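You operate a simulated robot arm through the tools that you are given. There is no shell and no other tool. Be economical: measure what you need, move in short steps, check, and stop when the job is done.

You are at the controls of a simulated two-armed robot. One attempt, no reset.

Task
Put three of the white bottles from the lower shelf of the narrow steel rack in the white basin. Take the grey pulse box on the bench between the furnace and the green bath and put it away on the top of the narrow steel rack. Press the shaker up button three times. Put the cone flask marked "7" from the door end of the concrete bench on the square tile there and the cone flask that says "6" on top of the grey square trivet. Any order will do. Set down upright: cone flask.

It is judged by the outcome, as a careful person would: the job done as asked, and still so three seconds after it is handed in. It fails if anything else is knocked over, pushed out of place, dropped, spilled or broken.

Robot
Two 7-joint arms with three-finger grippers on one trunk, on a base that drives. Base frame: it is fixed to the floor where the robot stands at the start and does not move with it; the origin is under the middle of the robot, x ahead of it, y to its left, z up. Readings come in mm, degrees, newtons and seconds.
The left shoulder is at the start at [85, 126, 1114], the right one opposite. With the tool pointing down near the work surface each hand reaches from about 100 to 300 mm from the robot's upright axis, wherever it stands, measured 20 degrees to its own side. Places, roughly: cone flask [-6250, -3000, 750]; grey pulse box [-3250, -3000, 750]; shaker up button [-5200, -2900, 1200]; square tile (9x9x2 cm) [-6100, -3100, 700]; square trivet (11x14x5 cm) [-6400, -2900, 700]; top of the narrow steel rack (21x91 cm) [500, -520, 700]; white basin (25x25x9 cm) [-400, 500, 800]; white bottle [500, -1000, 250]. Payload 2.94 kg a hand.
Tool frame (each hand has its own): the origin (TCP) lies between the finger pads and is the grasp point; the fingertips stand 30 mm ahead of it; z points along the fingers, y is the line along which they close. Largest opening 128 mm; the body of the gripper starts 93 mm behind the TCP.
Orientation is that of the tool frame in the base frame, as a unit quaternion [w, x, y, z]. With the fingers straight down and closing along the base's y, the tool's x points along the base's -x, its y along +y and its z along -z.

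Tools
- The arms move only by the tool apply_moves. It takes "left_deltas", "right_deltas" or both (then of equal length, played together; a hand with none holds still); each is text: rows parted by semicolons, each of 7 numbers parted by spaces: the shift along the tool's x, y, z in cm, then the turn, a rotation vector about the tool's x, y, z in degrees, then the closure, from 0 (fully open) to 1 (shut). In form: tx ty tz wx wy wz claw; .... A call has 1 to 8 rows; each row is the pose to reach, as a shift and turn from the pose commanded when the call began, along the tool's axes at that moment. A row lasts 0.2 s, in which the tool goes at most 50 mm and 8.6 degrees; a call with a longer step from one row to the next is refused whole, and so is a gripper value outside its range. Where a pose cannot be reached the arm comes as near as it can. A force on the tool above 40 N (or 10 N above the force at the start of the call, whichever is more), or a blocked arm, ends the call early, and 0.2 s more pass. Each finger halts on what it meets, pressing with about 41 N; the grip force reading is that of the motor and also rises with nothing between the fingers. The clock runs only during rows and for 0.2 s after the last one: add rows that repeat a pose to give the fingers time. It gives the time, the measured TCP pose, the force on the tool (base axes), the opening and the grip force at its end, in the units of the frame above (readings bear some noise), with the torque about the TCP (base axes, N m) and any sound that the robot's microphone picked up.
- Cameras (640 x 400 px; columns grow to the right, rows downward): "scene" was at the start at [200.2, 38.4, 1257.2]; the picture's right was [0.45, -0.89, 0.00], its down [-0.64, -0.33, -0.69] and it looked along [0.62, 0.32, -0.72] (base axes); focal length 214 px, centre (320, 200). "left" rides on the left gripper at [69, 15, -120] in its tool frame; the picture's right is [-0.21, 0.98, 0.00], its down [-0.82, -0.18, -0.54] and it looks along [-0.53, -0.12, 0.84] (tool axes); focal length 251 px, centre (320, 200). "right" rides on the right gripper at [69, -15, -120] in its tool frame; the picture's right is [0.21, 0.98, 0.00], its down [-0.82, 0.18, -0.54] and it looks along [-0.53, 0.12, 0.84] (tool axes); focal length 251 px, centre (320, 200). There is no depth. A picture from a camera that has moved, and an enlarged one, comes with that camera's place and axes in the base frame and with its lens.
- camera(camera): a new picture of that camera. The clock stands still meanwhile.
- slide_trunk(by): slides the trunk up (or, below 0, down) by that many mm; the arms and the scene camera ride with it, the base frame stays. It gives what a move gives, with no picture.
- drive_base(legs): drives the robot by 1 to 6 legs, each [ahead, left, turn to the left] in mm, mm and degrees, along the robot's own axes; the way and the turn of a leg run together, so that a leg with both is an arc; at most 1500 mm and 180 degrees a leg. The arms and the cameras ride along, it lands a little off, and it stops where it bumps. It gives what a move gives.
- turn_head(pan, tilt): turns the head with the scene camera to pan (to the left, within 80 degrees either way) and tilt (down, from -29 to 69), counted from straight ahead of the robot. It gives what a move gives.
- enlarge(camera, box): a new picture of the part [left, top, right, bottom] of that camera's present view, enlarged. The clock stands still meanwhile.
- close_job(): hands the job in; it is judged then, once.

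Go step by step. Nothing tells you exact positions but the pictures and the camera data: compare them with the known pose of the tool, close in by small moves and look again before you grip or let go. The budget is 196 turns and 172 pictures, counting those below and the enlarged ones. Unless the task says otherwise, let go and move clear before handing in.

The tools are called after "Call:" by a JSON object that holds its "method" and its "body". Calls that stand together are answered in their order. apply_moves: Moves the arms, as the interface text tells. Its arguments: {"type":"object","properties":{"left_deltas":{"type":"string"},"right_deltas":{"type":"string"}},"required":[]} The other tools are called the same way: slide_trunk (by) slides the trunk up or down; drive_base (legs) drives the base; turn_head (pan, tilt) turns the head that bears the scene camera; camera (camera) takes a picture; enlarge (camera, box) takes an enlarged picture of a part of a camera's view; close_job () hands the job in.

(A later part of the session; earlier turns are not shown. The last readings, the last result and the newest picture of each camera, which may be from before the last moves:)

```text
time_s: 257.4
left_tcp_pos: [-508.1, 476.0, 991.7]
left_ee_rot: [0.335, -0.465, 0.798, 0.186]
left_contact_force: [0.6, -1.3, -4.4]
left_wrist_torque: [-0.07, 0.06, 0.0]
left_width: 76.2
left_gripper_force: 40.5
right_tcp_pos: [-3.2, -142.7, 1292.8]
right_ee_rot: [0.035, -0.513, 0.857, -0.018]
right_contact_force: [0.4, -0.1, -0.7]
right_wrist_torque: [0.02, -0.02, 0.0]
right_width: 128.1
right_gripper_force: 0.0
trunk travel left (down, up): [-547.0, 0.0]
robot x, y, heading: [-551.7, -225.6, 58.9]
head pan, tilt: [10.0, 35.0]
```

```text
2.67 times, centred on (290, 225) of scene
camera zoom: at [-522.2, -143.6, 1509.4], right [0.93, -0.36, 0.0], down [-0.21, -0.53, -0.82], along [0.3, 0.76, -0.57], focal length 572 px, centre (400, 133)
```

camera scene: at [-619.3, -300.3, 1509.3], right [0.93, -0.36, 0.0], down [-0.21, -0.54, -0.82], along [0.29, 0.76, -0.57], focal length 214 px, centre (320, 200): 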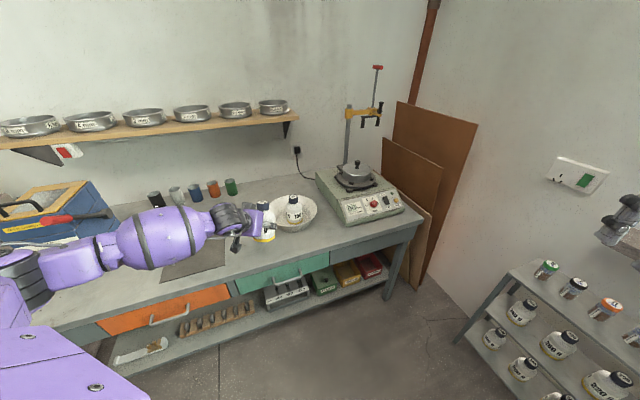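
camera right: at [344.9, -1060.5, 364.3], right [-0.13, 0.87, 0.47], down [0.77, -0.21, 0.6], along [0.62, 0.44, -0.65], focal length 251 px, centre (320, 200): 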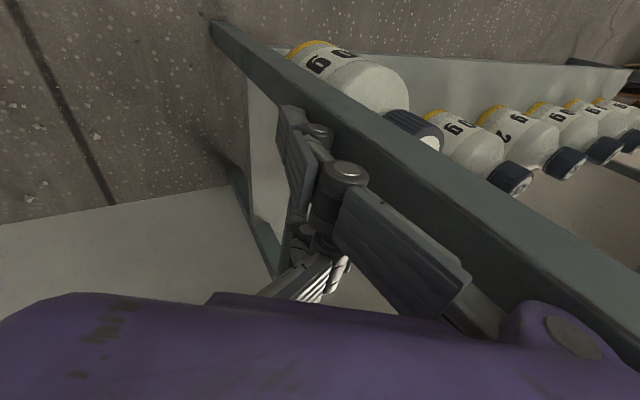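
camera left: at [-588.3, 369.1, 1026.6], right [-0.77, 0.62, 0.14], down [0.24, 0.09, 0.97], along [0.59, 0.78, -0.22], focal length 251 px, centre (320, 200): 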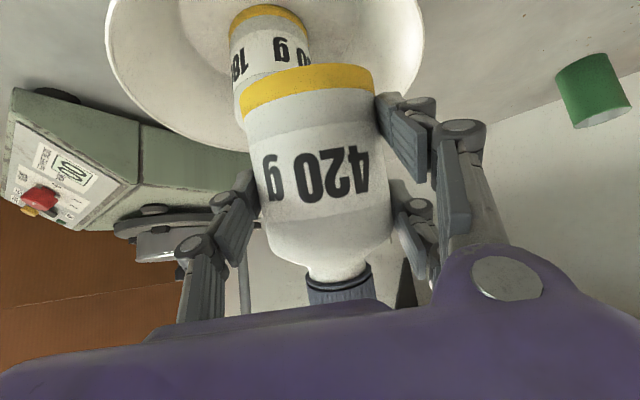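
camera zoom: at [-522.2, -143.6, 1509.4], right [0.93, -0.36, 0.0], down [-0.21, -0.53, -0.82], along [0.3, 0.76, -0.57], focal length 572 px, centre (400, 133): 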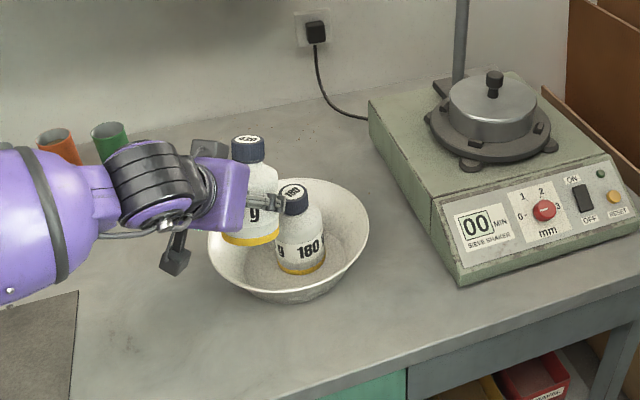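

Call:
{"method": "drive_base", "body": {"legs": [[-6, 5, 0]]}}

Call:
{"method": "slide_trunk", "body": {"by": -90}}

Call:
{"method": "slide_trunk", "body": {"by": -12}}

Call:
{"method": "camera", "body": {"camera": "left"}}

Call:
{"method": "enlarge", "body": {"camera": "scene", "box": [180, 150, 400, 300]}}

```text
time_s: 258.1
left_tcp_pos: [-512.8, 474.5, 987.8]
left_ee_rot: [0.334, -0.465, 0.799, 0.186]
left_contact_force: [-0.3, 0.7, -4.4]
left_wrist_torque: [-0.04, 0.0, -0.01]
left_width: 76.1
left_gripper_force: 40.7
right_tcp_pos: [-8.6, -144.2, 1292.5]
right_ee_rot: [0.033, -0.514, 0.857, -0.02]
right_contact_force: [0.0, 0.3, 0.2]
right_wrist_torque: [-0.05, 0.04, 0.01]
right_width: 127.7
right_gripper_force: 0.1
trunk travel left (down, up): [-547.0, 0.0]
robot x, y, heading: [-562.1, -231.7, 59.0]
head pan, tilt: [10.0, 35.0]
```

```text
time_s: 259.4
left_tcp_pos: [-514.2, 472.7, 899.6]
left_ee_rot: [0.333, -0.466, 0.799, 0.186]
left_contact_force: [0.9, 0.3, -2.2]
left_wrist_torque: [-0.11, 0.07, 0.02]
left_width: 75.9
left_gripper_force: 41.0
right_tcp_pos: [-9.1, -145.3, 1204.0]
right_ee_rot: [0.034, -0.513, 0.858, -0.019]
right_contact_force: [0.0, -0.9, 0.0]
right_wrist_torque: [0.01, 0.01, 0.0]
right_width: 127.9
right_gripper_force: 0.1
trunk travel left (down, up): [-457.0, 90.0]
robot x, y, heading: [-559.6, -232.2, 58.8]
head pan, tilt: [10.0, 35.0]
```

```text
time_s: 260.0
left_tcp_pos: [-514.8, 473.6, 886.6]
left_ee_rot: [0.335, -0.465, 0.798, 0.186]
left_contact_force: [3.5, 2.0, 3.0]
left_wrist_torque: [-0.07, 0.42, -0.05]
left_width: 76.1
left_gripper_force: 40.8
right_tcp_pos: [-9.0, -145.2, 1191.4]
right_ee_rot: [0.034, -0.513, 0.857, -0.019]
right_contact_force: [-0.4, -0.2, 0.0]
right_wrist_torque: [0.01, 0.0, 0.02]
right_width: 127.8
right_gripper_force: 0.1
trunk travel left (down, up): [-445.0, 102.0]
robot x, y, heading: [-562.5, -229.3, 58.8]
head pan, tilt: [10.0, 35.0]
```

```text
71 pictures are left
camera left: at [-594.5, 367.0, 923.5], right [-0.77, 0.62, 0.14], down [0.24, 0.09, 0.97], along [0.59, 0.78, -0.22], focal length 251 px, centre (320, 200)
```

left: 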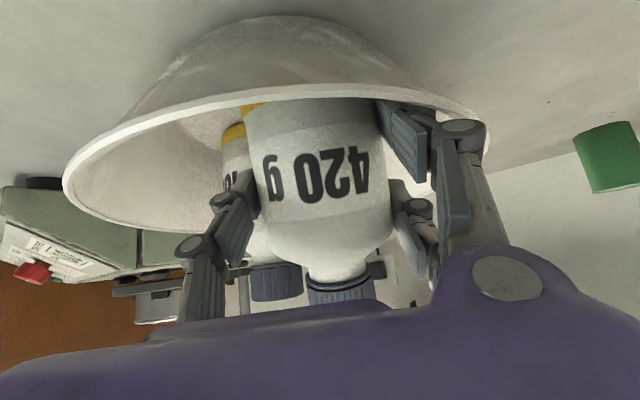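

```text
2.67 times, centred on (290, 225) of scene
camera zoom: at [-480.4, -65.8, 1394.8], right [0.93, -0.36, 0.0], down [-0.21, -0.54, -0.82], along [0.3, 0.76, -0.57], focal length 572 px, centre (400, 133)
```

zoom: 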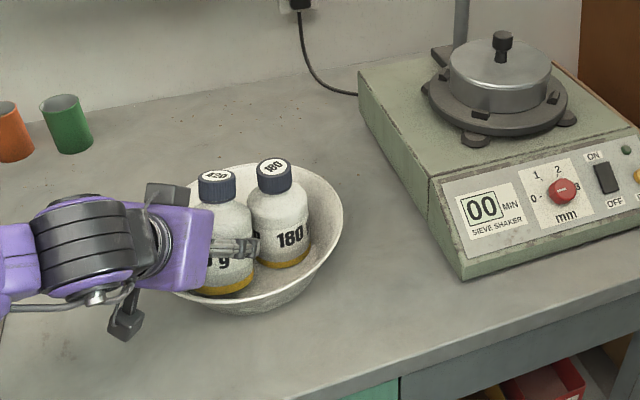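

Contact made. Open only slightly (the fingers are near the rim) and retreat along the tool axis.

Call:
{"method": "apply_moves", "body": {"left_deltas": "0 0 0 0 0 0 0.38; 0 0 0 0 0 0 0.36; 0 0 0 0 0 0 0.34; 0 0 0 0 0 0 0.34; 0 0 0 0 0 0 0.34"}}

Call:
{"method": "camera", "body": {"camera": "left"}}

```text
time_s: 261.2
left_tcp_pos: [-514.5, 473.8, 888.7]
left_ee_rot: [0.334, -0.465, 0.798, 0.186]
left_contact_force: [4.4, 1.0, 2.6]
left_wrist_torque: [-0.05, 0.14, 0.02]
left_width: 82.5
left_gripper_force: 0.0
right_tcp_pos: [-9.4, -145.8, 1190.6]
right_ee_rot: [0.033, -0.513, 0.857, -0.02]
right_contact_force: [0.5, 0.1, 0.3]
right_wrist_torque: [0.0, -0.02, -0.01]
right_width: 127.9
right_gripper_force: 0.0
trunk travel left (down, up): [-445.0, 102.0]
robot x, y, heading: [-556.0, -228.1, 58.9]
head pan, tilt: [10.0, 35.0]
```

```text
69 pictures are left
camera left: at [-594.4, 367.0, 924.1], right [-0.77, 0.62, 0.14], down [0.24, 0.09, 0.97], along [0.59, 0.78, -0.22], focal length 251 px, centre (320, 200)
```

left: 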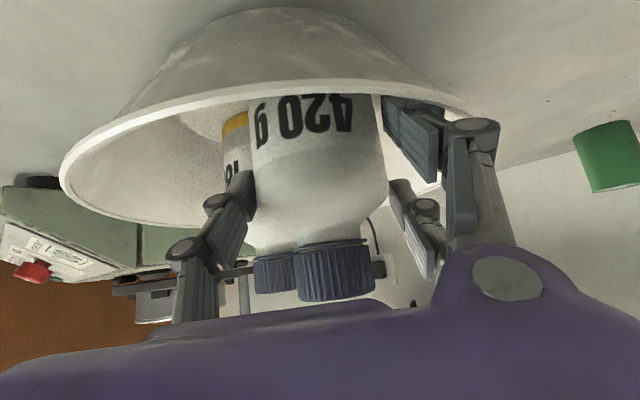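

Call:
{"method": "apply_moves", "body": {"left_deltas": "0 0 -3 0 0 0 0.34; 0 0 -6 0 0 0 0.34; 0 0 -9 0 0 0 0.34; 0 0 -12 0 0 0 0.34; 0 0 -16 0 0 0 0.34"}}

Call:
{"method": "enlarge", "body": {"camera": "scene", "box": [180, 150, 400, 300]}}

Call:
{"method": "camera", "body": {"camera": "left"}}

```text
time_s: 262.4
left_tcp_pos: [-571.1, 376.7, 1001.3]
left_ee_rot: [0.336, -0.464, 0.799, 0.186]
left_contact_force: [-0.5, 0.3, 0.8]
left_wrist_torque: [0.03, 0.05, 0.03]
left_width: 84.4
left_gripper_force: 0.1
right_tcp_pos: [-9.0, -146.4, 1191.0]
right_ee_rot: [0.034, -0.514, 0.857, -0.02]
right_contact_force: [1.1, 0.1, -0.7]
right_wrist_torque: [0.04, 0.01, 0.01]
right_width: 127.8
right_gripper_force: 0.2
trunk travel left (down, up): [-445.0, 102.0]
robot x, y, heading: [-564.4, -230.9, 58.8]
head pan, tilt: [10.0, 35.0]
```

```text
2.67 times, centred on (290, 225) of scene
camera zoom: at [-479.9, -68.1, 1395.2], right [0.93, -0.36, 0.0], down [-0.21, -0.53, -0.82], along [0.3, 0.76, -0.57], focal length 572 px, centre (400, 133)
```

zoom: 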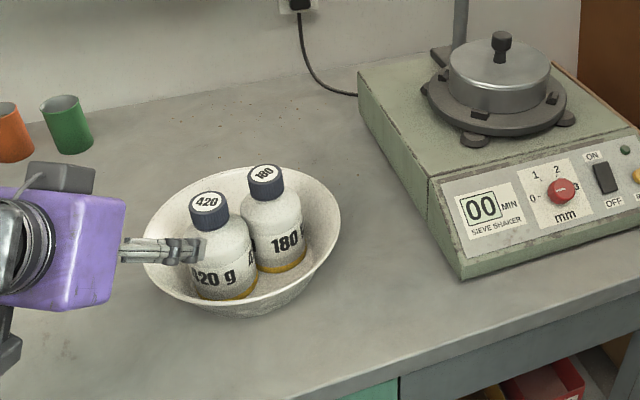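

```text
67 pictures are left
camera left: at [-650.5, 269.8, 1037.0], right [-0.77, 0.62, 0.14], down [0.24, 0.09, 0.97], along [0.59, 0.78, -0.22], focal length 251 px, centre (320, 200)
```

left: 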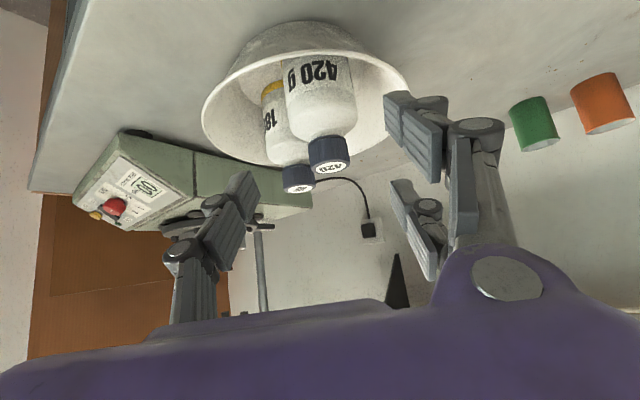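

Two bottles stand in the basin. Now back to the rack for the third (240 g).

Call:
{"method": "drive_base", "body": {"legs": [[-250, 0, 0], [0, 0, -58.8], [385, -530, 0]]}}

Call:
{"method": "slide_trunk", "body": {"by": -400}}

Call:
{"method": "slide_trunk", "body": {"by": -41}}

```text
time_s: 271.6
left_tcp_pos: [215.8, -656.4, 1000.6]
left_ee_rot: [0.383, -0.009, 0.924, -0.004]
left_contact_force: [0.0, -0.1, 1.2]
left_wrist_torque: [-0.01, -0.02, 0.01]
left_width: 84.4
left_gripper_force: 0.1
right_tcp_pos: [52.1, -1406.9, 1190.9]
right_ee_rot: [0.02, -0.022, 0.999, -0.034]
right_contact_force: [0.8, -0.6, 0.8]
right_wrist_torque: [0.0, -0.01, -0.02]
right_width: 128.1
right_gripper_force: 0.0
trunk travel left (down, up): [-445.0, 102.0]
robot x, y, heading: [-303.5, -977.2, -0.6]
head pan, tilt: [10.0, 35.0]
```

```text
time_s: 275.4
left_tcp_pos: [224.9, -656.2, 508.7]
left_ee_rot: [0.288, -0.009, 0.958, -0.002]
left_contact_force: [-0.6, 0.2, 0.1]
left_wrist_torque: [0.04, 0.03, 0.03]
left_width: 84.2
left_gripper_force: 0.2
right_tcp_pos: [51.0, -1407.9, 790.6]
right_ee_rot: [0.019, -0.022, 0.999, -0.034]
right_contact_force: [-0.1, -0.5, 0.7]
right_wrist_torque: [-0.01, -0.02, -0.04]
right_width: 128.0
right_gripper_force: 0.0
trunk travel left (down, up): [-45.0, 502.0]
robot x, y, heading: [-301.8, -978.1, -0.6]
head pan, tilt: [10.0, 35.0]
```

```text
time_s: 276.2
left_tcp_pos: [226.6, -655.8, 467.8]
left_ee_rot: [0.286, -0.009, 0.958, -0.002]
left_contact_force: [-0.3, -0.7, -0.2]
left_wrist_torque: [0.05, 0.02, 0.01]
left_width: 84.5
left_gripper_force: 0.1
right_tcp_pos: [50.9, -1407.1, 749.5]
right_ee_rot: [0.02, -0.023, 0.999, -0.033]
right_contact_force: [-0.9, -0.3, 0.2]
right_wrist_torque: [-0.01, -0.03, 0.0]
right_width: 127.8
right_gripper_force: 0.1
trunk travel left (down, up): [-4.0, 543.0]
robot x, y, heading: [-302.9, -975.3, -0.4]
head pan, tilt: [10.0, 35.0]
```

Call:
{"method": "apply_moves", "body": {"left_deltas": "0.9 0.7 3.45 0 -3 0 0.22; 1.8 1.4 6.9 0 -6 0 0.22; 2.7 2.1 10.35 0 -9 0 0.22; 3.6 2.8 13.8 0 -12 0 0.22; 4.5 3.5 17.25 0 -16 0 0.22; 5.4 4.2 20.7 0 -20 0 0.22; 6.3 5 24.15 0 -25 0 0.22; 7.2 5.9 27.6 0 -30 0 0.22"}}

Call:
{"method": "camera", "body": {"camera": "left"}}

```text
time_s: 278.0
left_tcp_pos: [318.6, -597.8, 197.0]
left_ee_rot: [0.524, -0.008, 0.851, 0.0]
left_contact_force: [0.3, -0.3, -0.6]
left_wrist_torque: [0.0, -0.04, 0.01]
left_width: 99.8
left_gripper_force: 0.1
left hand out of reach, approached as far as the arm can: row 1
right_tcp_pos: [51.7, -1406.5, 749.3]
right_ee_rot: [0.019, -0.022, 0.999, -0.033]
right_contact_force: [-0.7, -0.4, -0.2]
right_wrist_torque: [0.01, 0.01, 0.0]
right_width: 128.0
right_gripper_force: 0.0
trunk travel left (down, up): [-4.0, 543.0]
robot x, y, heading: [-302.5, -974.0, -0.7]
head pan, tilt: [10.0, 35.0]
```

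```text
66 pictures are left
camera left: at [180.1, -583.8, 189.0], right [0.08, 0.98, 0.18], down [-0.11, -0.17, 0.98], along [0.99, -0.1, 0.09], focal length 251 px, centre (320, 200)
```

left: 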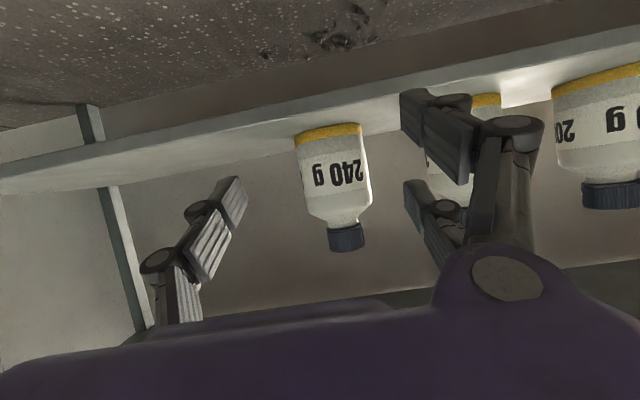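

Call:
{"method": "drive_base", "body": {"legs": [[100, 2, 0.7]]}}

Call:
{"method": "drive_base", "body": {"legs": [[46, 0, 0]]}}

Call:
{"method": "camera", "body": {"camera": "left"}}

```text
time_s: 279.2
left_tcp_pos: [409.9, -586.7, 197.9]
left_ee_rot: [0.524, -0.015, 0.851, 0.003]
left_contact_force: [0.1, 1.2, 0.4]
left_wrist_torque: [0.04, -0.02, 0.01]
left_width: 99.9
left_gripper_force: 0.0
right_tcp_pos: [154.2, -1398.9, 749.0]
right_ee_rot: [0.021, -0.03, 0.999, -0.033]
right_contact_force: [0.2, 0.0, 0.5]
right_wrist_torque: [-0.01, 0.0, -0.03]
right_width: 128.1
right_gripper_force: 0.0
trunk travel left (down, up): [-4.0, 543.0]
robot x, y, heading: [-204.6, -974.5, 0.3]
head pan, tilt: [10.0, 35.0]
```

```text
time_s: 280.1
left_tcp_pos: [456.0, -585.6, 196.9]
left_ee_rot: [0.525, -0.015, 0.851, 0.004]
left_contact_force: [0.2, 0.6, 0.6]
left_wrist_torque: [0.03, 0.03, 0.0]
left_width: 99.9
left_gripper_force: 0.1
right_tcp_pos: [200.7, -1400.2, 749.5]
right_ee_rot: [0.02, -0.03, 0.999, -0.033]
right_contact_force: [0.7, 0.6, -0.7]
right_wrist_torque: [0.01, 0.0, 0.03]
right_width: 128.0
right_gripper_force: 0.1
trunk travel left (down, up): [-4.0, 543.0]
robot x, y, heading: [-159.5, -972.0, 0.4]
head pan, tilt: [10.0, 35.0]
```

```text
65 pictures are left
camera left: at [317.2, -574.2, 189.3], right [0.07, 0.98, 0.18], down [-0.11, -0.17, 0.98], along [0.99, -0.09, 0.09], focal length 251 px, centre (320, 200)
```

left: 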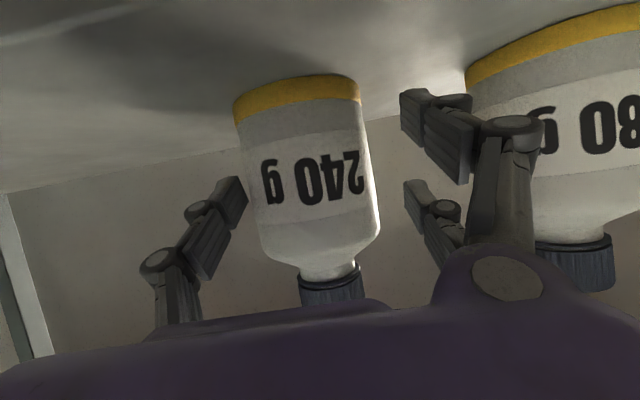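

Call:
{"method": "drive_base", "body": {"legs": [[7, -4, 0]]}}

Call:
{"method": "apply_moves", "body": {"left_deltas": "0 0 0 0 0 0 0.35; 0 0 0 0 0 0 0.6; 0 0 0 0 0 0 1; 0 0 0 0 0 0 1; 0 0 0 0 0 0 1"}}

Call:
{"method": "slide_trunk", "body": {"by": 20}}

Call:
{"method": "drive_base", "body": {"legs": [[-250, 0, 0]]}}

Call:
{"method": "camera", "body": {"camera": "left"}}

```text
time_s: 280.8
left_tcp_pos: [462.6, -589.8, 197.0]
left_ee_rot: [0.523, -0.015, 0.852, 0.004]
left_contact_force: [0.6, 0.1, -0.5]
left_wrist_torque: [-0.04, -0.03, 0.0]
left_width: 99.8
left_gripper_force: 0.1
right_tcp_pos: [209.1, -1403.4, 750.9]
right_ee_rot: [0.02, -0.029, 0.999, -0.033]
right_contact_force: [-0.5, 0.6, -0.1]
right_wrist_torque: [-0.02, 0.02, 0.02]
right_width: 127.8
right_gripper_force: 0.1
trunk travel left (down, up): [-4.0, 543.0]
robot x, y, heading: [-152.0, -975.2, 0.7]
head pan, tilt: [10.0, 35.0]
```

```text
time_s: 282.0
left_tcp_pos: [463.1, -590.1, 197.5]
left_ee_rot: [0.524, -0.015, 0.852, 0.003]
left_contact_force: [-0.8, -1.0, 1.0]
left_wrist_torque: [0.06, -0.01, 0.0]
left_width: 75.4
left_gripper_force: 41.5
right_tcp_pos: [208.6, -1403.1, 750.5]
right_ee_rot: [0.02, -0.029, 0.999, -0.034]
right_contact_force: [0.1, -0.8, 0.7]
right_wrist_torque: [0.02, -0.02, 0.02]
right_width: 127.9
right_gripper_force: 0.1
trunk travel left (down, up): [-4.0, 543.0]
robot x, y, heading: [-152.3, -975.8, 0.3]
head pan, tilt: [10.0, 35.0]
```

```text
time_s: 282.7
left_tcp_pos: [462.6, -590.4, 215.2]
left_ee_rot: [0.524, -0.016, 0.852, 0.004]
left_contact_force: [0.0, -0.1, -2.6]
left_wrist_torque: [0.01, 0.06, 0.04]
left_width: 75.5
left_gripper_force: 41.0
right_tcp_pos: [210.5, -1401.9, 769.6]
right_ee_rot: [0.019, -0.029, 0.999, -0.033]
right_contact_force: [0.3, 0.6, -0.1]
right_wrist_torque: [-0.02, -0.02, 0.0]
right_width: 128.0
right_gripper_force: 0.0
trunk travel left (down, up): [-24.0, 523.0]
robot x, y, heading: [-153.7, -977.7, 0.2]
head pan, tilt: [10.0, 35.0]
```

```text
time_s: 284.5
left_tcp_pos: [212.3, -590.0, 216.3]
left_ee_rot: [0.524, -0.017, 0.852, 0.004]
left_contact_force: [0.2, 0.5, -3.0]
left_wrist_torque: [0.01, 0.01, -0.01]
left_width: 75.1
left_gripper_force: 40.3
right_tcp_pos: [-39.0, -1403.5, 770.1]
right_ee_rot: [0.02, -0.031, 0.999, -0.033]
right_contact_force: [0.3, -0.5, 0.0]
right_wrist_torque: [0.02, -0.05, -0.01]
right_width: 128.1
right_gripper_force: 0.1
trunk travel left (down, up): [-24.0, 523.0]
robot x, y, heading: [-401.2, -980.1, 0.8]
head pan, tilt: [10.0, 35.0]
```

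```text
64 pictures are left
camera left: at [74.0, -578.9, 209.4], right [0.06, 0.98, 0.18], down [-0.11, -0.17, 0.98], along [0.99, -0.08, 0.09], focal length 251 px, centre (320, 200)
```

left: 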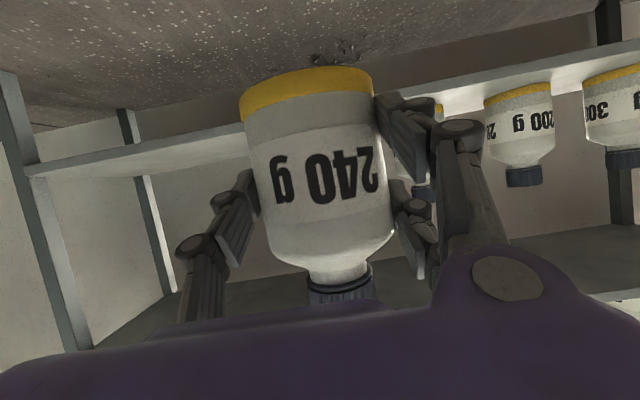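

Third bottle held. Raise trunk and arm fully, then drive to the basin at heading 90.

Call:
{"method": "slide_trunk", "body": {"by": 400}}

Call:
{"method": "slide_trunk", "body": {"by": 122}}

Call:
{"method": "apply_moves", "body": {"left_deltas": "-2.75 -0.8 -1.45 0 0 0 1; -5.5 -1.6 -2.9 0 0 0 1; -8.25 -2.4 -4.35 0 2 0 1; -11 -3.2 -5.8 0 4 0 1; -13.75 -4 -7.25 0 8 0 1; -16.5 -4.8 -8.7 0 12 0 1; -19.25 -5.6 -10.15 0 15 0 1; -22 -6 -11.6 0 18 0 1"}}

Call:
{"method": "drive_base", "body": {"legs": [[0, 0, 89.2], [500, -270, 0]]}}

```text
time_s: 288.4
left_tcp_pos: [211.7, -590.0, 616.0]
left_ee_rot: [0.523, -0.017, 0.852, 0.005]
left_contact_force: [-0.2, 0.0, -2.3]
left_wrist_torque: [-0.01, 0.05, -0.04]
left_width: 75.4
left_gripper_force: 40.7
right_tcp_pos: [-38.6, -1403.9, 1169.7]
right_ee_rot: [0.02, -0.031, 0.999, -0.034]
right_contact_force: [-0.1, -1.0, -0.3]
right_wrist_torque: [-0.01, -0.02, 0.0]
right_width: 128.0
right_gripper_force: 0.0
trunk travel left (down, up): [-424.0, 123.0]
robot x, y, heading: [-402.8, -979.8, 0.5]
head pan, tilt: [10.0, 35.0]
```

```text
time_s: 289.9
left_tcp_pos: [210.7, -590.2, 736.6]
left_ee_rot: [0.522, -0.017, 0.853, 0.004]
left_contact_force: [-0.4, -0.6, -2.3]
left_wrist_torque: [0.04, -0.01, -0.03]
left_width: 75.4
left_gripper_force: 41.2
right_tcp_pos: [-39.3, -1403.3, 1290.9]
right_ee_rot: [0.019, -0.031, 0.999, -0.034]
right_contact_force: [0.7, 0.4, -0.2]
right_wrist_torque: [0.0, 0.01, 0.01]
right_width: 127.9
right_gripper_force: 0.0
trunk travel left (down, up): [-546.0, 1.0]
robot x, y, heading: [-401.1, -981.8, 0.7]
head pan, tilt: [10.0, 35.0]
```

```text
time_s: 291.7
left_tcp_pos: [209.0, -649.6, 987.0]
left_ee_rot: [0.383, -0.018, 0.923, 0.002]
left_contact_force: [1.0, -0.4, -4.4]
left_wrist_torque: [0.04, -0.02, 0.01]
left_width: 75.4
left_gripper_force: 41.1
right_tcp_pos: [-39.7, -1404.9, 1292.8]
right_ee_rot: [0.02, -0.032, 0.999, -0.033]
right_contact_force: [-0.3, -1.0, 1.2]
right_wrist_torque: [-0.01, 0.01, 0.01]
right_width: 127.9
right_gripper_force: 0.0
trunk travel left (down, up): [-546.0, 1.0]
robot x, y, heading: [-403.8, -981.1, 0.8]
head pan, tilt: [10.0, 35.0]
```

```text
time_s: 298.8
left_tcp_pos: [-526.9, 114.5, 988.3]
left_ee_rot: [-0.262, 0.685, -0.619, -0.281]
left_contact_force: [0.3, 0.7, -2.5]
left_wrist_torque: [-0.03, -0.01, 0.0]
left_width: 75.4
left_gripper_force: 40.9
right_tcp_pos: [242.4, -87.6, 1292.8]
right_ee_rot: [-0.039, 0.749, -0.661, 0.009]
right_contact_force: [-0.1, 0.3, 0.1]
right_wrist_torque: [0.02, 0.01, 0.0]
right_width: 127.9
right_gripper_force: 0.1
trunk travel left (down, up): [-546.0, 1.0]
robot x, y, heading: [-163.6, -477.9, 94.0]
head pan, tilt: [10.0, 35.0]
```

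Call:
{"method": "drive_base", "body": {"legs": [[180, -90, 0]]}}

Call:
{"method": "drive_base", "body": {"legs": [[106, 0, 0]]}}

Call:
{"method": "camera", "body": {"camera": "left"}}

Call:
{"method": "camera", "body": {"camera": "scene"}}

```text
time_s: 300.4
left_tcp_pos: [-449.7, 303.7, 988.9]
left_ee_rot: [-0.262, 0.683, -0.621, -0.28]
left_contact_force: [0.1, 0.5, -2.5]
left_wrist_torque: [-0.04, 0.01, -0.04]
left_width: 75.6
left_gripper_force: 41.2
right_tcp_pos: [319.6, 98.7, 1291.6]
right_ee_rot: [-0.039, 0.748, -0.663, 0.009]
right_contact_force: [0.4, 0.4, 0.3]
right_wrist_torque: [-0.03, -0.01, 0.02]
right_width: 127.9
right_gripper_force: 0.0
trunk travel left (down, up): [-546.0, 1.0]
robot x, y, heading: [-85.3, -288.1, 93.8]
head pan, tilt: [10.0, 35.0]
```

```text
time_s: 301.6
left_tcp_pos: [-457.8, 405.3, 988.0]
left_ee_rot: [-0.262, 0.684, -0.621, -0.281]
left_contact_force: [0.1, 0.2, -2.7]
left_wrist_torque: [-0.02, -0.06, 0.0]
left_width: 75.2
left_gripper_force: 41.0
right_tcp_pos: [311.9, 201.6, 1292.4]
right_ee_rot: [-0.038, 0.748, -0.662, 0.009]
right_contact_force: [-0.3, -0.8, 0.5]
right_wrist_torque: [-0.01, 0.0, 0.0]
right_width: 127.9
right_gripper_force: 0.0
trunk travel left (down, up): [-546.0, 1.0]
robot x, y, heading: [-89.4, -184.1, 93.9]
head pan, tilt: [10.0, 35.0]
```

```text
63 pictures are left
camera left: at [-459.6, 272.4, 1023.4], right [-0.99, 0.06, 0.14], down [0.15, 0.21, 0.97], along [0.03, 0.98, -0.22], focal length 251 px, centre (320, 200)
```

left: 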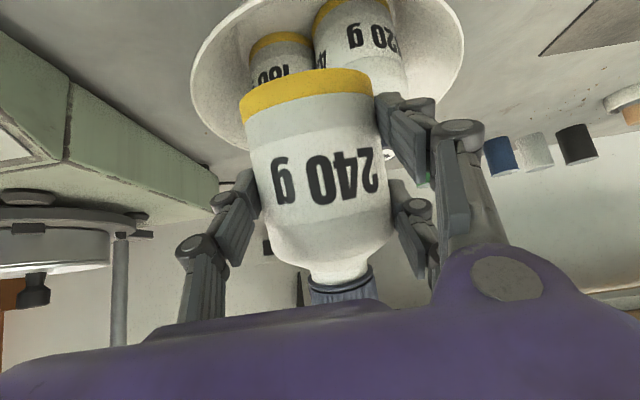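

```text
62 pictures are left
camera scene: at [-111.7, -94.9, 1508.5], right [0.97, 0.24, 0.0], down [0.14, -0.56, -0.82], along [-0.2, 0.8, -0.57], focal length 214 px, centre (320, 200)
```

scene: 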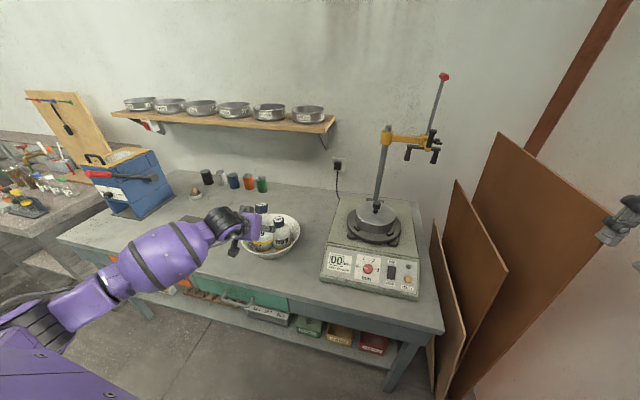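

Well aligned between the other two. Lower.

Call:
{"method": "slide_trunk", "body": {"by": -85}}

Call:
{"method": "camera", "body": {"camera": "left"}}

Call:
{"method": "slide_trunk", "body": {"by": -10}}

```text
time_s: 302.6
left_tcp_pos: [-457.3, 412.6, 911.1]
left_ee_rot: [-0.266, 0.68, -0.62, -0.286]
left_contact_force: [-0.4, 5.7, 11.0]
left_wrist_torque: [-0.06, 0.06, -0.06]
left_width: 75.4
left_gripper_force: 41.5
right_tcp_pos: [311.6, 204.1, 1204.7]
right_ee_rot: [-0.034, 0.748, -0.663, 0.013]
right_contact_force: [0.0, 0.6, -0.2]
right_wrist_torque: [-0.05, 0.02, -0.04]
right_width: 127.9
right_gripper_force: 0.0
trunk travel left (down, up): [-465.0, 82.0]
robot x, y, heading: [-90.5, -183.4, 93.7]
head pan, tilt: [10.0, 35.0]
stopped: the force on the tool passed its limit at 42 N (the readings are from after the stop); the commanded pose is now the measured one
```

```text
61 pictures are left
camera left: at [-460.3, 279.5, 944.2], right [-0.99, 0.06, 0.15], down [0.16, 0.2, 0.97], along [0.03, 0.98, -0.2], focal length 251 px, centre (320, 200)
```

left: 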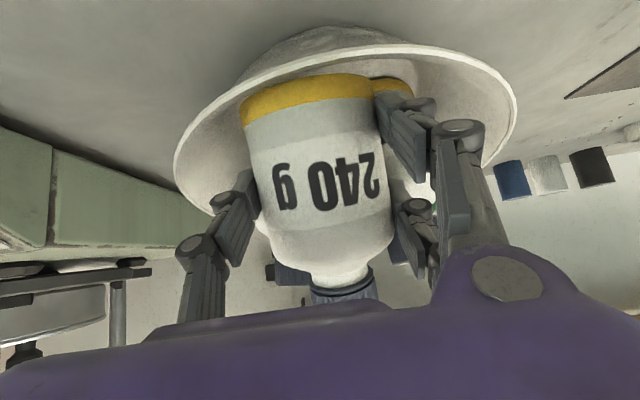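

```text
time_s: 303.1
left_tcp_pos: [-457.9, 419.3, 909.5]
left_ee_rot: [-0.272, 0.675, -0.62, -0.292]
left_contact_force: [1.1, 8.2, 12.4]
left_wrist_torque: [0.01, 0.07, -0.09]
left_width: 75.5
left_gripper_force: 41.1
right_tcp_pos: [311.0, 204.7, 1196.1]
right_ee_rot: [-0.033, 0.748, -0.663, 0.014]
right_contact_force: [-0.6, 0.2, -1.3]
right_wrist_torque: [-0.04, -0.06, 0.06]
right_width: 128.0
right_gripper_force: 0.0
trunk travel left (down, up): [-456.0, 92.0]
robot x, y, heading: [-91.7, -185.6, 94.0]
head pan, tilt: [10.0, 35.0]
stopped: the force on the tool passed its limit at 40 N (the readings are from after the stop); the commanded pose is now the measured one
```

The bottle's lower edge meets the near wall of the basin. Raise 25, reduce the tilt by 9°, move 12 mm further in, and lower again.

Call:
{"method": "slide_trunk", "body": {"by": 30}}

Call:
{"method": "apply_moves", "body": {"left_deltas": "0 0 0 0 -2 0 1; 0 0 0 0 -4 0 1; 0 0 0 0 -6 0 1; 0 0 0 0 -6 0 1"}}

Call:
{"method": "camera", "body": {"camera": "left"}}

```text
time_s: 303.9
left_tcp_pos: [-457.6, 414.4, 933.5]
left_ee_rot: [-0.268, 0.678, -0.62, -0.29]
left_contact_force: [-0.1, 0.8, -3.4]
left_wrist_torque: [-0.03, 0.0, -0.03]
left_width: 75.3
left_gripper_force: 41.1
right_tcp_pos: [311.3, 204.8, 1226.3]
right_ee_rot: [-0.033, 0.748, -0.663, 0.013]
right_contact_force: [0.3, 0.1, -0.9]
right_wrist_torque: [-0.02, 0.0, 0.0]
right_width: 127.9
right_gripper_force: 0.1
trunk travel left (down, up): [-486.0, 62.0]
robot x, y, heading: [-91.0, -184.6, 93.8]
head pan, tilt: [10.0, 35.0]
```

```text
time_s: 304.9
left_tcp_pos: [-457.6, 414.2, 936.3]
left_ee_rot: [-0.301, 0.66, -0.606, -0.326]
left_contact_force: [-0.5, -0.4, -1.5]
left_wrist_torque: [-0.06, -0.02, 0.01]
left_width: 75.4
left_gripper_force: 40.9
right_tcp_pos: [311.5, 204.9, 1226.6]
right_ee_rot: [-0.033, 0.748, -0.662, 0.014]
right_contact_force: [0.3, 1.2, 0.3]
right_wrist_torque: [-0.01, 0.01, 0.04]
right_width: 127.9
right_gripper_force: 0.0
trunk travel left (down, up): [-486.0, 62.0]
robot x, y, heading: [-89.7, -182.9, 94.0]
head pan, tilt: [10.0, 35.0]
```

```text
60 pictures are left
camera left: at [-460.8, 278.0, 954.4], right [-0.98, 0.05, 0.17], down [0.17, 0.08, 0.98], along [0.03, 1.0, -0.09], focal length 251 px, centre (320, 200)
```

left: 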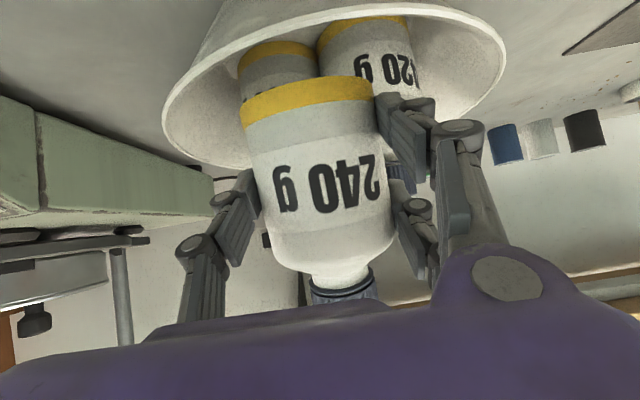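

Call:
{"method": "drive_base", "body": {"legs": [[9, 0, 0]]}}

Call:
{"method": "slide_trunk", "body": {"by": -30}}

Call:
{"method": "slide_trunk", "body": {"by": -12}}

Call:
{"method": "camera", "body": {"camera": "left"}}

```text
time_s: 305.6
left_tcp_pos: [-458.8, 422.8, 936.8]
left_ee_rot: [-0.301, 0.661, -0.605, -0.327]
left_contact_force: [0.3, 0.7, -1.8]
left_wrist_torque: [-0.09, 0.01, 0.02]
left_width: 75.1
left_gripper_force: 40.8
right_tcp_pos: [310.6, 211.5, 1226.2]
right_ee_rot: [-0.034, 0.748, -0.662, 0.014]
right_contact_force: [0.0, 0.5, -0.1]
right_wrist_torque: [0.0, 0.0, -0.02]
right_width: 127.8
right_gripper_force: 0.0
trunk travel left (down, up): [-486.0, 62.0]
robot x, y, heading: [-87.8, -172.6, 94.1]
head pan, tilt: [10.0, 35.0]
```

```text
time_s: 306.4
left_tcp_pos: [-458.3, 423.5, 905.3]
left_ee_rot: [-0.301, 0.661, -0.605, -0.325]
left_contact_force: [1.5, -1.2, -2.3]
left_wrist_torque: [-0.08, -0.03, -0.03]
left_width: 75.5
left_gripper_force: 40.9
right_tcp_pos: [311.0, 212.2, 1196.8]
right_ee_rot: [-0.033, 0.748, -0.663, 0.014]
right_contact_force: [-0.6, 0.4, -0.5]
right_wrist_torque: [0.01, -0.01, 0.02]
right_width: 128.1
right_gripper_force: 0.1
trunk travel left (down, up): [-456.0, 92.0]
robot x, y, heading: [-87.1, -176.3, 94.0]
head pan, tilt: [10.0, 35.0]
```

```text
time_s: 307.0
left_tcp_pos: [-457.3, 425.1, 896.9]
left_ee_rot: [-0.303, 0.659, -0.605, -0.328]
left_contact_force: [2.2, 6.5, 8.7]
left_wrist_torque: [0.66, 0.52, -0.19]
left_width: 75.4
left_gripper_force: 40.9
right_tcp_pos: [311.0, 212.7, 1184.8]
right_ee_rot: [-0.033, 0.749, -0.662, 0.013]
right_contact_force: [-0.6, 0.0, 0.7]
right_wrist_torque: [-0.02, -0.03, 0.03]
right_width: 127.6
right_gripper_force: 0.0
trunk travel left (down, up): [-444.0, 104.0]
robot x, y, heading: [-90.1, -175.1, 93.9]
head pan, tilt: [10.0, 35.0]
```

```text
59 pictures are left
camera left: at [-460.8, 288.0, 914.3], right [-0.98, 0.05, 0.17], down [0.17, 0.08, 0.98], along [0.03, 1.0, -0.08], focal length 251 px, centre (320, 200)
```

left: 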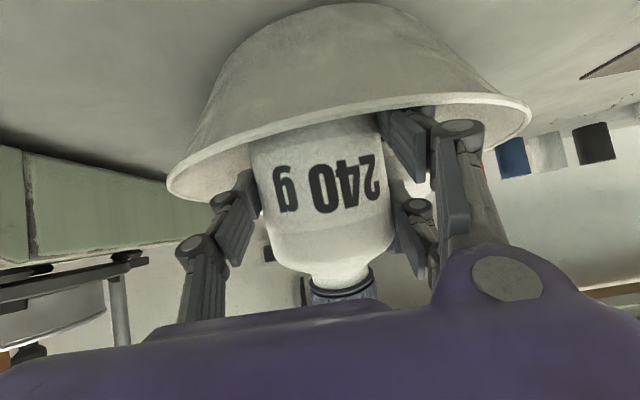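

Call:
{"method": "slide_trunk", "body": {"by": 8}}

Call:
{"method": "drive_base", "body": {"legs": [[10, 0, 0]]}}

Call:
{"method": "slide_trunk", "body": {"by": -18}}

Call:
{"method": "enlarge", "body": {"camera": "scene", "box": [180, 150, 400, 300]}}

```text
time_s: 307.6
left_tcp_pos: [-457.9, 422.0, 901.0]
left_ee_rot: [-0.3, 0.662, -0.605, -0.325]
left_contact_force: [0.2, -2.4, -2.0]
left_wrist_torque: [0.03, 0.04, -0.01]
left_width: 75.7
left_gripper_force: 41.4
right_tcp_pos: [311.8, 211.7, 1192.0]
right_ee_rot: [-0.032, 0.749, -0.662, 0.014]
right_contact_force: [0.3, 0.4, -0.5]
right_wrist_torque: [-0.03, -0.04, 0.03]
right_width: 128.1
right_gripper_force: 0.0
trunk travel left (down, up): [-452.0, 96.0]
robot x, y, heading: [-89.2, -177.4, 94.0]
head pan, tilt: [10.0, 35.0]
```

```text
time_s: 308.3
left_tcp_pos: [-457.8, 432.6, 902.4]
left_ee_rot: [-0.301, 0.661, -0.605, -0.326]
left_contact_force: [2.5, -1.6, -1.0]
left_wrist_torque: [0.04, 0.05, -0.03]
left_width: 75.2
left_gripper_force: 41.2
right_tcp_pos: [311.0, 221.1, 1193.0]
right_ee_rot: [-0.034, 0.749, -0.662, 0.014]
right_contact_force: [-0.2, -0.4, -0.3]
right_wrist_torque: [0.04, -0.01, -0.02]
right_width: 128.1
right_gripper_force: 0.1
trunk travel left (down, up): [-452.0, 96.0]
robot x, y, heading: [-90.7, -165.2, 93.6]
head pan, tilt: [10.0, 35.0]
```

```text
time_s: 308.9
left_tcp_pos: [-458.3, 432.4, 892.8]
left_ee_rot: [-0.305, 0.657, -0.604, -0.332]
left_contact_force: [2.1, -5.0, 38.3]
left_wrist_torque: [1.55, 1.73, 0.46]
left_width: 75.7
left_gripper_force: 41.0
right_tcp_pos: [312.7, 217.1, 1177.1]
right_ee_rot: [-0.034, 0.749, -0.662, 0.011]
right_contact_force: [0.0, -0.5, -0.1]
right_wrist_torque: [0.01, 0.03, -0.04]
right_width: 127.9
right_gripper_force: 0.1
trunk travel left (down, up): [-434.0, 114.0]
robot x, y, heading: [-91.7, -164.8, 94.0]
head pan, tilt: [10.0, 35.0]
```

```text
2.67 times, centred on (290, 225) of scene
camera zoom: at [-117.3, 15.6, 1382.8], right [0.97, 0.24, 0.0], down [0.14, -0.55, -0.82], along [-0.2, 0.8, -0.57], focal length 572 px, centre (400, 133)
```

zoom: 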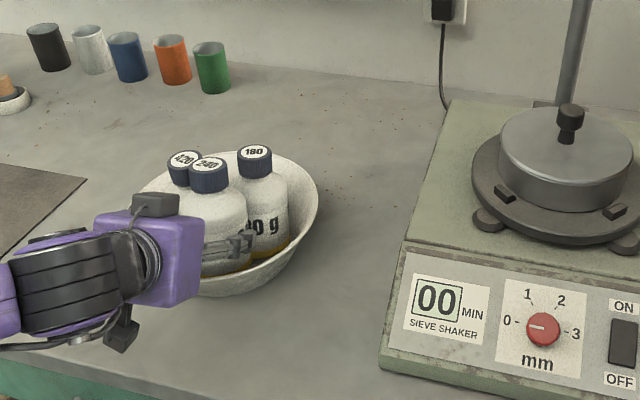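

Firm contact now. Ease up 6 mm and release gently, then retreat.

Call:
{"method": "slide_trunk", "body": {"by": 8}}

Call:
{"method": "apply_moves", "body": {"left_deltas": "0 0 0 0 0 0 0.38; 0 0 0 0 0 0 0.36; 0 0 0 0 0 0 0.33; 0 0 0 0 0 0 0.33; 0 0 0 0 0 0 0.33"}}

Call:
{"method": "camera", "body": {"camera": "left"}}

```text
time_s: 309.5
left_tcp_pos: [-458.8, 433.3, 894.6]
left_ee_rot: [-0.302, 0.661, -0.604, -0.328]
left_contact_force: [0.7, 5.1, 20.8]
left_wrist_torque: [0.82, 0.6, 0.37]
left_width: 75.4
left_gripper_force: 41.3
right_tcp_pos: [311.5, 221.5, 1181.5]
right_ee_rot: [-0.034, 0.748, -0.663, 0.014]
right_contact_force: [1.2, -0.1, 0.1]
right_wrist_torque: [0.0, 0.0, 0.02]
right_width: 127.9
right_gripper_force: 0.1
trunk travel left (down, up): [-442.0, 106.0]
robot x, y, heading: [-89.8, -162.9, 93.7]
head pan, tilt: [10.0, 35.0]
```

```text
time_s: 310.7
left_tcp_pos: [-457.7, 432.6, 892.7]
left_ee_rot: [-0.301, 0.661, -0.605, -0.325]
left_contact_force: [4.3, 5.2, 10.6]
left_wrist_torque: [-0.38, 0.45, -0.09]
left_width: 84.9
left_gripper_force: 0.0
right_tcp_pos: [311.8, 220.6, 1182.5]
right_ee_rot: [-0.033, 0.749, -0.662, 0.013]
right_contact_force: [-0.1, -0.5, 0.7]
right_wrist_torque: [0.0, -0.03, 0.01]
right_width: 128.3
right_gripper_force: 0.0
trunk travel left (down, up): [-442.0, 106.0]
robot x, y, heading: [-95.5, -163.3, 93.9]
head pan, tilt: [10.0, 35.0]
```

```text
57 pictures are left
camera left: at [-461.3, 295.5, 910.1], right [-0.98, 0.05, 0.17], down [0.17, 0.08, 0.98], along [0.03, 1.0, -0.09], focal length 251 px, centre (320, 200)
```

left: 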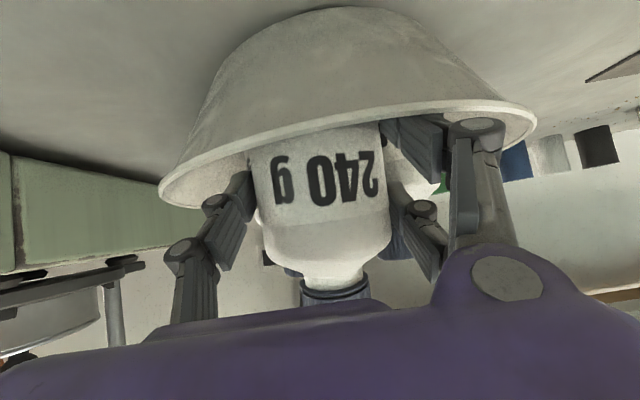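

Raise straight up first so the lower finger clears the rim, then retreat and look.

Call:
{"method": "slide_trunk", "body": {"by": 20}}

Call:
{"method": "slide_trunk", "body": {"by": 60}}

Call:
{"method": "apply_moves", "body": {"left_deltas": "0 0 -4 0 0 0 0.33; 0 0 -8 0 0 0 0.33; 0 0 -12 0 0 0 0.33; 0 0 -16 0 0 0 0.33"}}

Call:
{"method": "enlarge", "body": {"camera": "scene", "box": [180, 150, 400, 300]}}

```text
time_s: 311.4
left_tcp_pos: [-458.5, 431.4, 910.5]
left_ee_rot: [-0.299, 0.662, -0.605, -0.325]
left_contact_force: [0.5, -0.2, 0.1]
left_wrist_torque: [-0.01, 0.0, 0.02]
left_width: 85.7
left_gripper_force: 0.1
right_tcp_pos: [310.9, 222.4, 1201.4]
right_ee_rot: [-0.033, 0.748, -0.662, 0.015]
right_contact_force: [-0.1, 0.1, 0.7]
right_wrist_torque: [-0.03, 0.0, 0.02]
right_width: 127.7
right_gripper_force: 0.0
trunk travel left (down, up): [-462.0, 86.0]
robot x, y, heading: [-91.5, -164.7, 94.1]
head pan, tilt: [10.0, 35.0]
```

```text
time_s: 312.4
left_tcp_pos: [-459.2, 432.8, 969.6]
left_ee_rot: [-0.299, 0.663, -0.605, -0.325]
left_contact_force: [0.2, 0.0, -1.5]
left_wrist_torque: [-0.01, -0.01, 0.0]
left_width: 85.7
left_gripper_force: 0.0
right_tcp_pos: [310.4, 222.8, 1260.8]
right_ee_rot: [-0.032, 0.749, -0.662, 0.014]
right_contact_force: [0.2, 0.6, 0.6]
right_wrist_torque: [-0.03, 0.02, 0.02]
right_width: 127.7
right_gripper_force: 0.0
trunk travel left (down, up): [-522.0, 26.0]
robot x, y, heading: [-92.7, -164.6, 94.1]
head pan, tilt: [10.0, 35.0]
```

```text
time_s: 313.4
left_tcp_pos: [-448.4, 302.8, 1069.6]
left_ee_rot: [-0.301, 0.661, -0.604, -0.327]
left_contact_force: [-0.2, -0.1, 0.1]
left_wrist_torque: [-0.01, 0.01, -0.04]
left_width: 85.7
left_gripper_force: 0.0
right_tcp_pos: [310.7, 219.4, 1261.8]
right_ee_rot: [-0.033, 0.748, -0.662, 0.013]
right_contact_force: [0.5, -0.3, -0.2]
right_wrist_torque: [0.04, -0.04, 0.0]
right_width: 128.0
right_gripper_force: 0.0
trunk travel left (down, up): [-522.0, 26.0]
robot x, y, heading: [-87.3, -164.2, 93.9]
head pan, tilt: [10.0, 35.0]
```

```text
2.67 times, centred on (290, 225) of scene
camera zoom: at [-114.5, -45.9, 1485.2], right [0.97, 0.24, 0.0], down [0.14, -0.56, -0.82], along [-0.2, 0.8, -0.57], focal length 572 px, centre (400, 133)
```

zoom: 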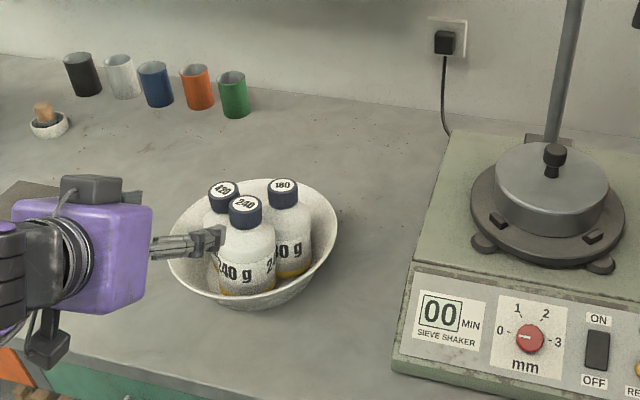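

All three bottles stand upright in the basin. Now tuck the left arm, back away and head for the other bench; I'll look from the open floor.

Call:
{"method": "drive_base", "body": {"legs": [[-400, 0, 0], [0, 350, 0]]}}

Call:
{"method": "apply_moves", "body": {"left_deltas": "-0.5 1 -2.4 0 6.6 0 0; -1 2 -4.8 0 13.2 0 0; -1.5 3 -7.2 0 19.8 0 0; -2 4 -9.6 0 26.4 0 0; -2.5 5 -12 0 33 0 0; -3 6 -14.4 0 39.6 0 0; -3.5 7 -16.8 0 46.2 0 0; -4 8 -19.5 0 52.8 0 0"}}

Call:
{"method": "drive_base", "body": {"legs": [[0, 0, 130]]}}

Call:
{"method": "turn_head", "body": {"pan": 0, "tilt": 10}}

Call:
{"method": "camera", "body": {"camera": "scene"}}

```text
time_s: 319.1
left_tcp_pos: [-773.0, -117.5, 1068.4]
left_ee_rot: [-0.299, 0.664, -0.603, -0.326]
left_contact_force: [-0.7, 0.3, -0.5]
left_wrist_torque: [0.01, 0.02, -0.01]
left_width: 85.6
left_gripper_force: 0.2
right_tcp_pos: [-13.0, -195.3, 1264.2]
right_ee_rot: [-0.033, 0.751, -0.66, 0.013]
right_contact_force: [-1.2, 0.0, -0.9]
right_wrist_torque: [0.02, 0.0, -0.02]
right_width: 128.0
right_gripper_force: 0.1
trunk travel left (down, up): [-522.0, 26.0]
robot x, y, heading: [-412.0, -584.0, 94.3]
head pan, tilt: [10.0, 35.0]
```

```text
time_s: 320.9
left_tcp_pos: [-840.9, -256.1, 1218.8]
left_ee_rot: [-0.001, 0.739, -0.674, 0.004]
left_contact_force: [0.4, -0.9, -0.6]
left_wrist_torque: [0.03, 0.01, 0.0]
left_width: 128.1
left_gripper_force: 0.1
right_tcp_pos: [-13.7, -196.1, 1263.2]
right_ee_rot: [-0.034, 0.751, -0.66, 0.013]
right_contact_force: [0.6, 0.4, -0.1]
right_wrist_torque: [-0.01, -0.02, -0.02]
right_width: 128.1
right_gripper_force: 0.0
trunk travel left (down, up): [-522.0, 26.0]
robot x, y, heading: [-409.6, -587.7, 94.4]
head pan, tilt: [10.0, 35.0]
```

```text
time_s: 326.7
left_tcp_pos: [-390.3, -1124.7, 1219.1]
left_ee_rot: [-0.003, 0.923, 0.385, 0.001]
left_contact_force: [0.2, 0.1, -0.1]
left_wrist_torque: [0.02, -0.01, -0.01]
left_width: 128.0
left_gripper_force: 0.1
right_tcp_pos: [-966.0, -530.0, 1262.4]
right_ee_rot: [-0.026, 0.915, 0.401, -0.025]
right_contact_force: [0.3, -0.1, 0.2]
right_wrist_torque: [0.0, 0.03, 0.02]
right_width: 128.1
right_gripper_force: 0.1
trunk travel left (down, up): [-522.0, 26.0]
robot x, y, heading: [-412.0, -587.0, -136.1]
head pan, tilt: [10.0, 35.0]
```

```text
time_s: 327.6
left_tcp_pos: [-390.4, -1125.1, 1219.2]
left_ee_rot: [-0.002, 0.923, 0.386, 0.001]
left_contact_force: [-0.4, 0.5, -0.6]
left_wrist_torque: [-0.04, 0.0, 0.01]
left_width: 128.0
left_gripper_force: 0.1
right_tcp_pos: [-967.2, -529.4, 1261.8]
right_ee_rot: [-0.027, 0.915, 0.401, -0.025]
right_contact_force: [-0.1, 1.0, -0.3]
right_wrist_torque: [0.0, 0.01, 0.01]
right_width: 128.0
right_gripper_force: 0.1
trunk travel left (down, up): [-522.0, 26.0]
robot x, y, heading: [-412.8, -582.0, -136.0]
head pan, tilt: [0.0, 10.0]
```

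```text
55 pictures are left
camera scene: at [-503.9, -672.4, 1525.1], right [-0.7, 0.72, 0.0], down [0.12, 0.12, -0.98], along [-0.71, -0.69, -0.17], focal length 214 px, centre (320, 200)
```

scene: 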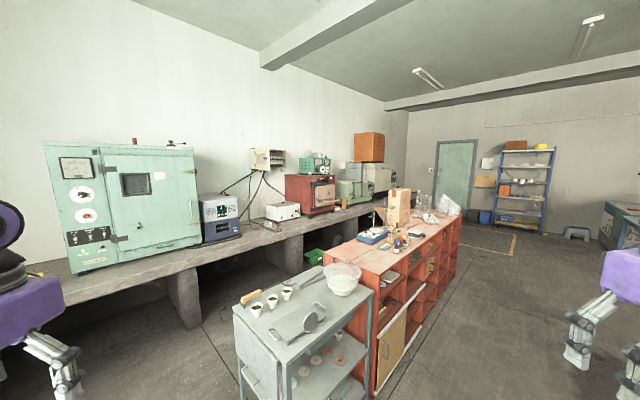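

A clear overview: the bench runs along y≈−2500…−3200, the orange island ends near x≈−3500, and the main aisle is clear. I'll drive down the aisle to the far end and look.

Call:
{"method": "drive_base", "body": {"legs": [[0, 0, -44], [1500, 0, 0], [1500, 0, 0], [900, 0, 0], [0, 0, 45]]}}

Call:
{"method": "camera", "body": {"camera": "scene"}}

```text
time_s: 350.5
left_tcp_pos: [-4267.5, -1123.8, 1219.1]
left_ee_rot: [-0.003, 0.912, 0.41, 0.001]
left_contact_force: [0.0, 0.3, 0.2]
left_wrist_torque: [-0.03, 0.0, 0.02]
left_width: 128.0
left_gripper_force: 0.0
right_tcp_pos: [-4876.4, -560.5, 1261.9]
right_ee_rot: [-0.025, 0.904, 0.426, -0.025]
right_contact_force: [0.4, -0.9, -0.2]
right_wrist_torque: [-0.02, -0.01, -0.02]
right_width: 128.2
right_gripper_force: 0.0
trunk travel left (down, up): [-522.0, 26.0]
robot x, y, heading: [-4316.3, -587.1, -132.9]
head pan, tilt: [0.0, 10.0]
```

```text
54 pictures are left
camera scene: at [-4404.6, -677.7, 1525.1], right [-0.74, 0.68, 0.0], down [0.12, 0.13, -0.98], along [-0.67, -0.72, -0.17], focal length 214 px, centre (320, 200)
```

scene: 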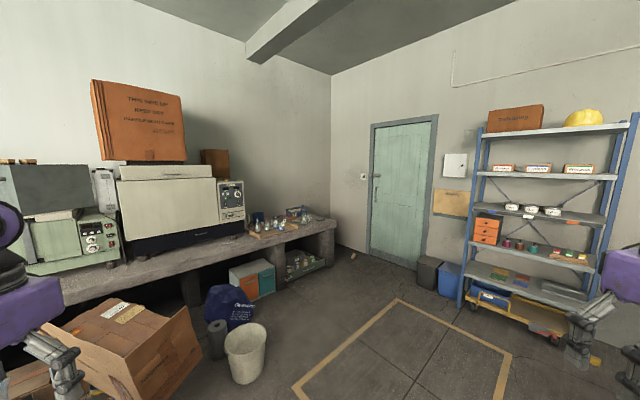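

Call:
{"method": "enlarge", "body": {"camera": "scene", "box": [200, 150, 360, 280]}}

Call:
{"method": "enlarge", "body": {"camera": "scene", "box": [0, 150, 130, 280]}}

```text
3.08 times, centred on (280, 215) of scene
camera zoom: at [-4404.6, -677.7, 1525.1], right [-0.74, 0.68, 0.0], down [0.12, 0.13, -0.98], along [-0.67, -0.72, -0.17], focal length 660 px, centre (443, 154)
```

zoom: 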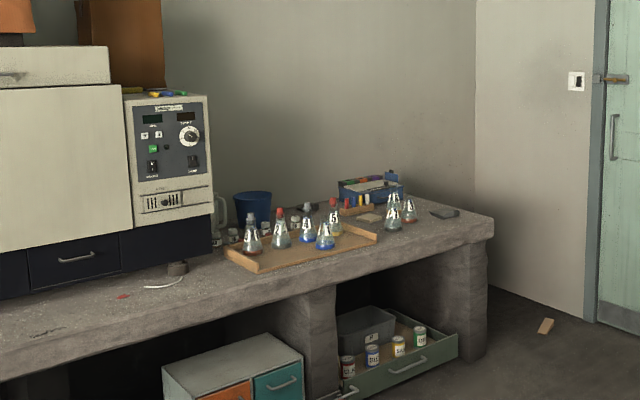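

```text
3.08 times, centred on (65, 215) of scene
camera zoom: at [-4404.6, -677.7, 1525.1], right [-0.74, 0.68, 0.0], down [0.12, 0.13, -0.98], along [-0.67, -0.72, -0.17], focal length 660 px, centre (1105, 154)
```

zoom: 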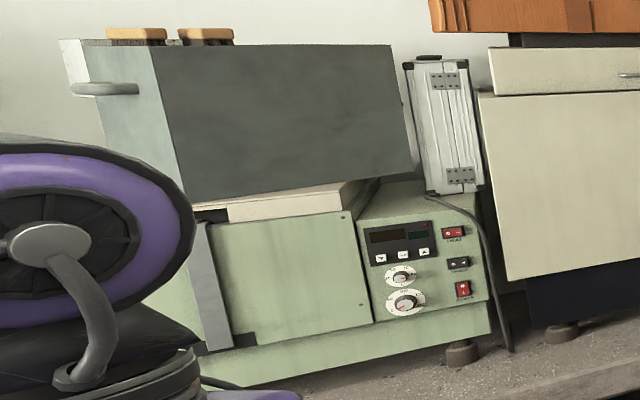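

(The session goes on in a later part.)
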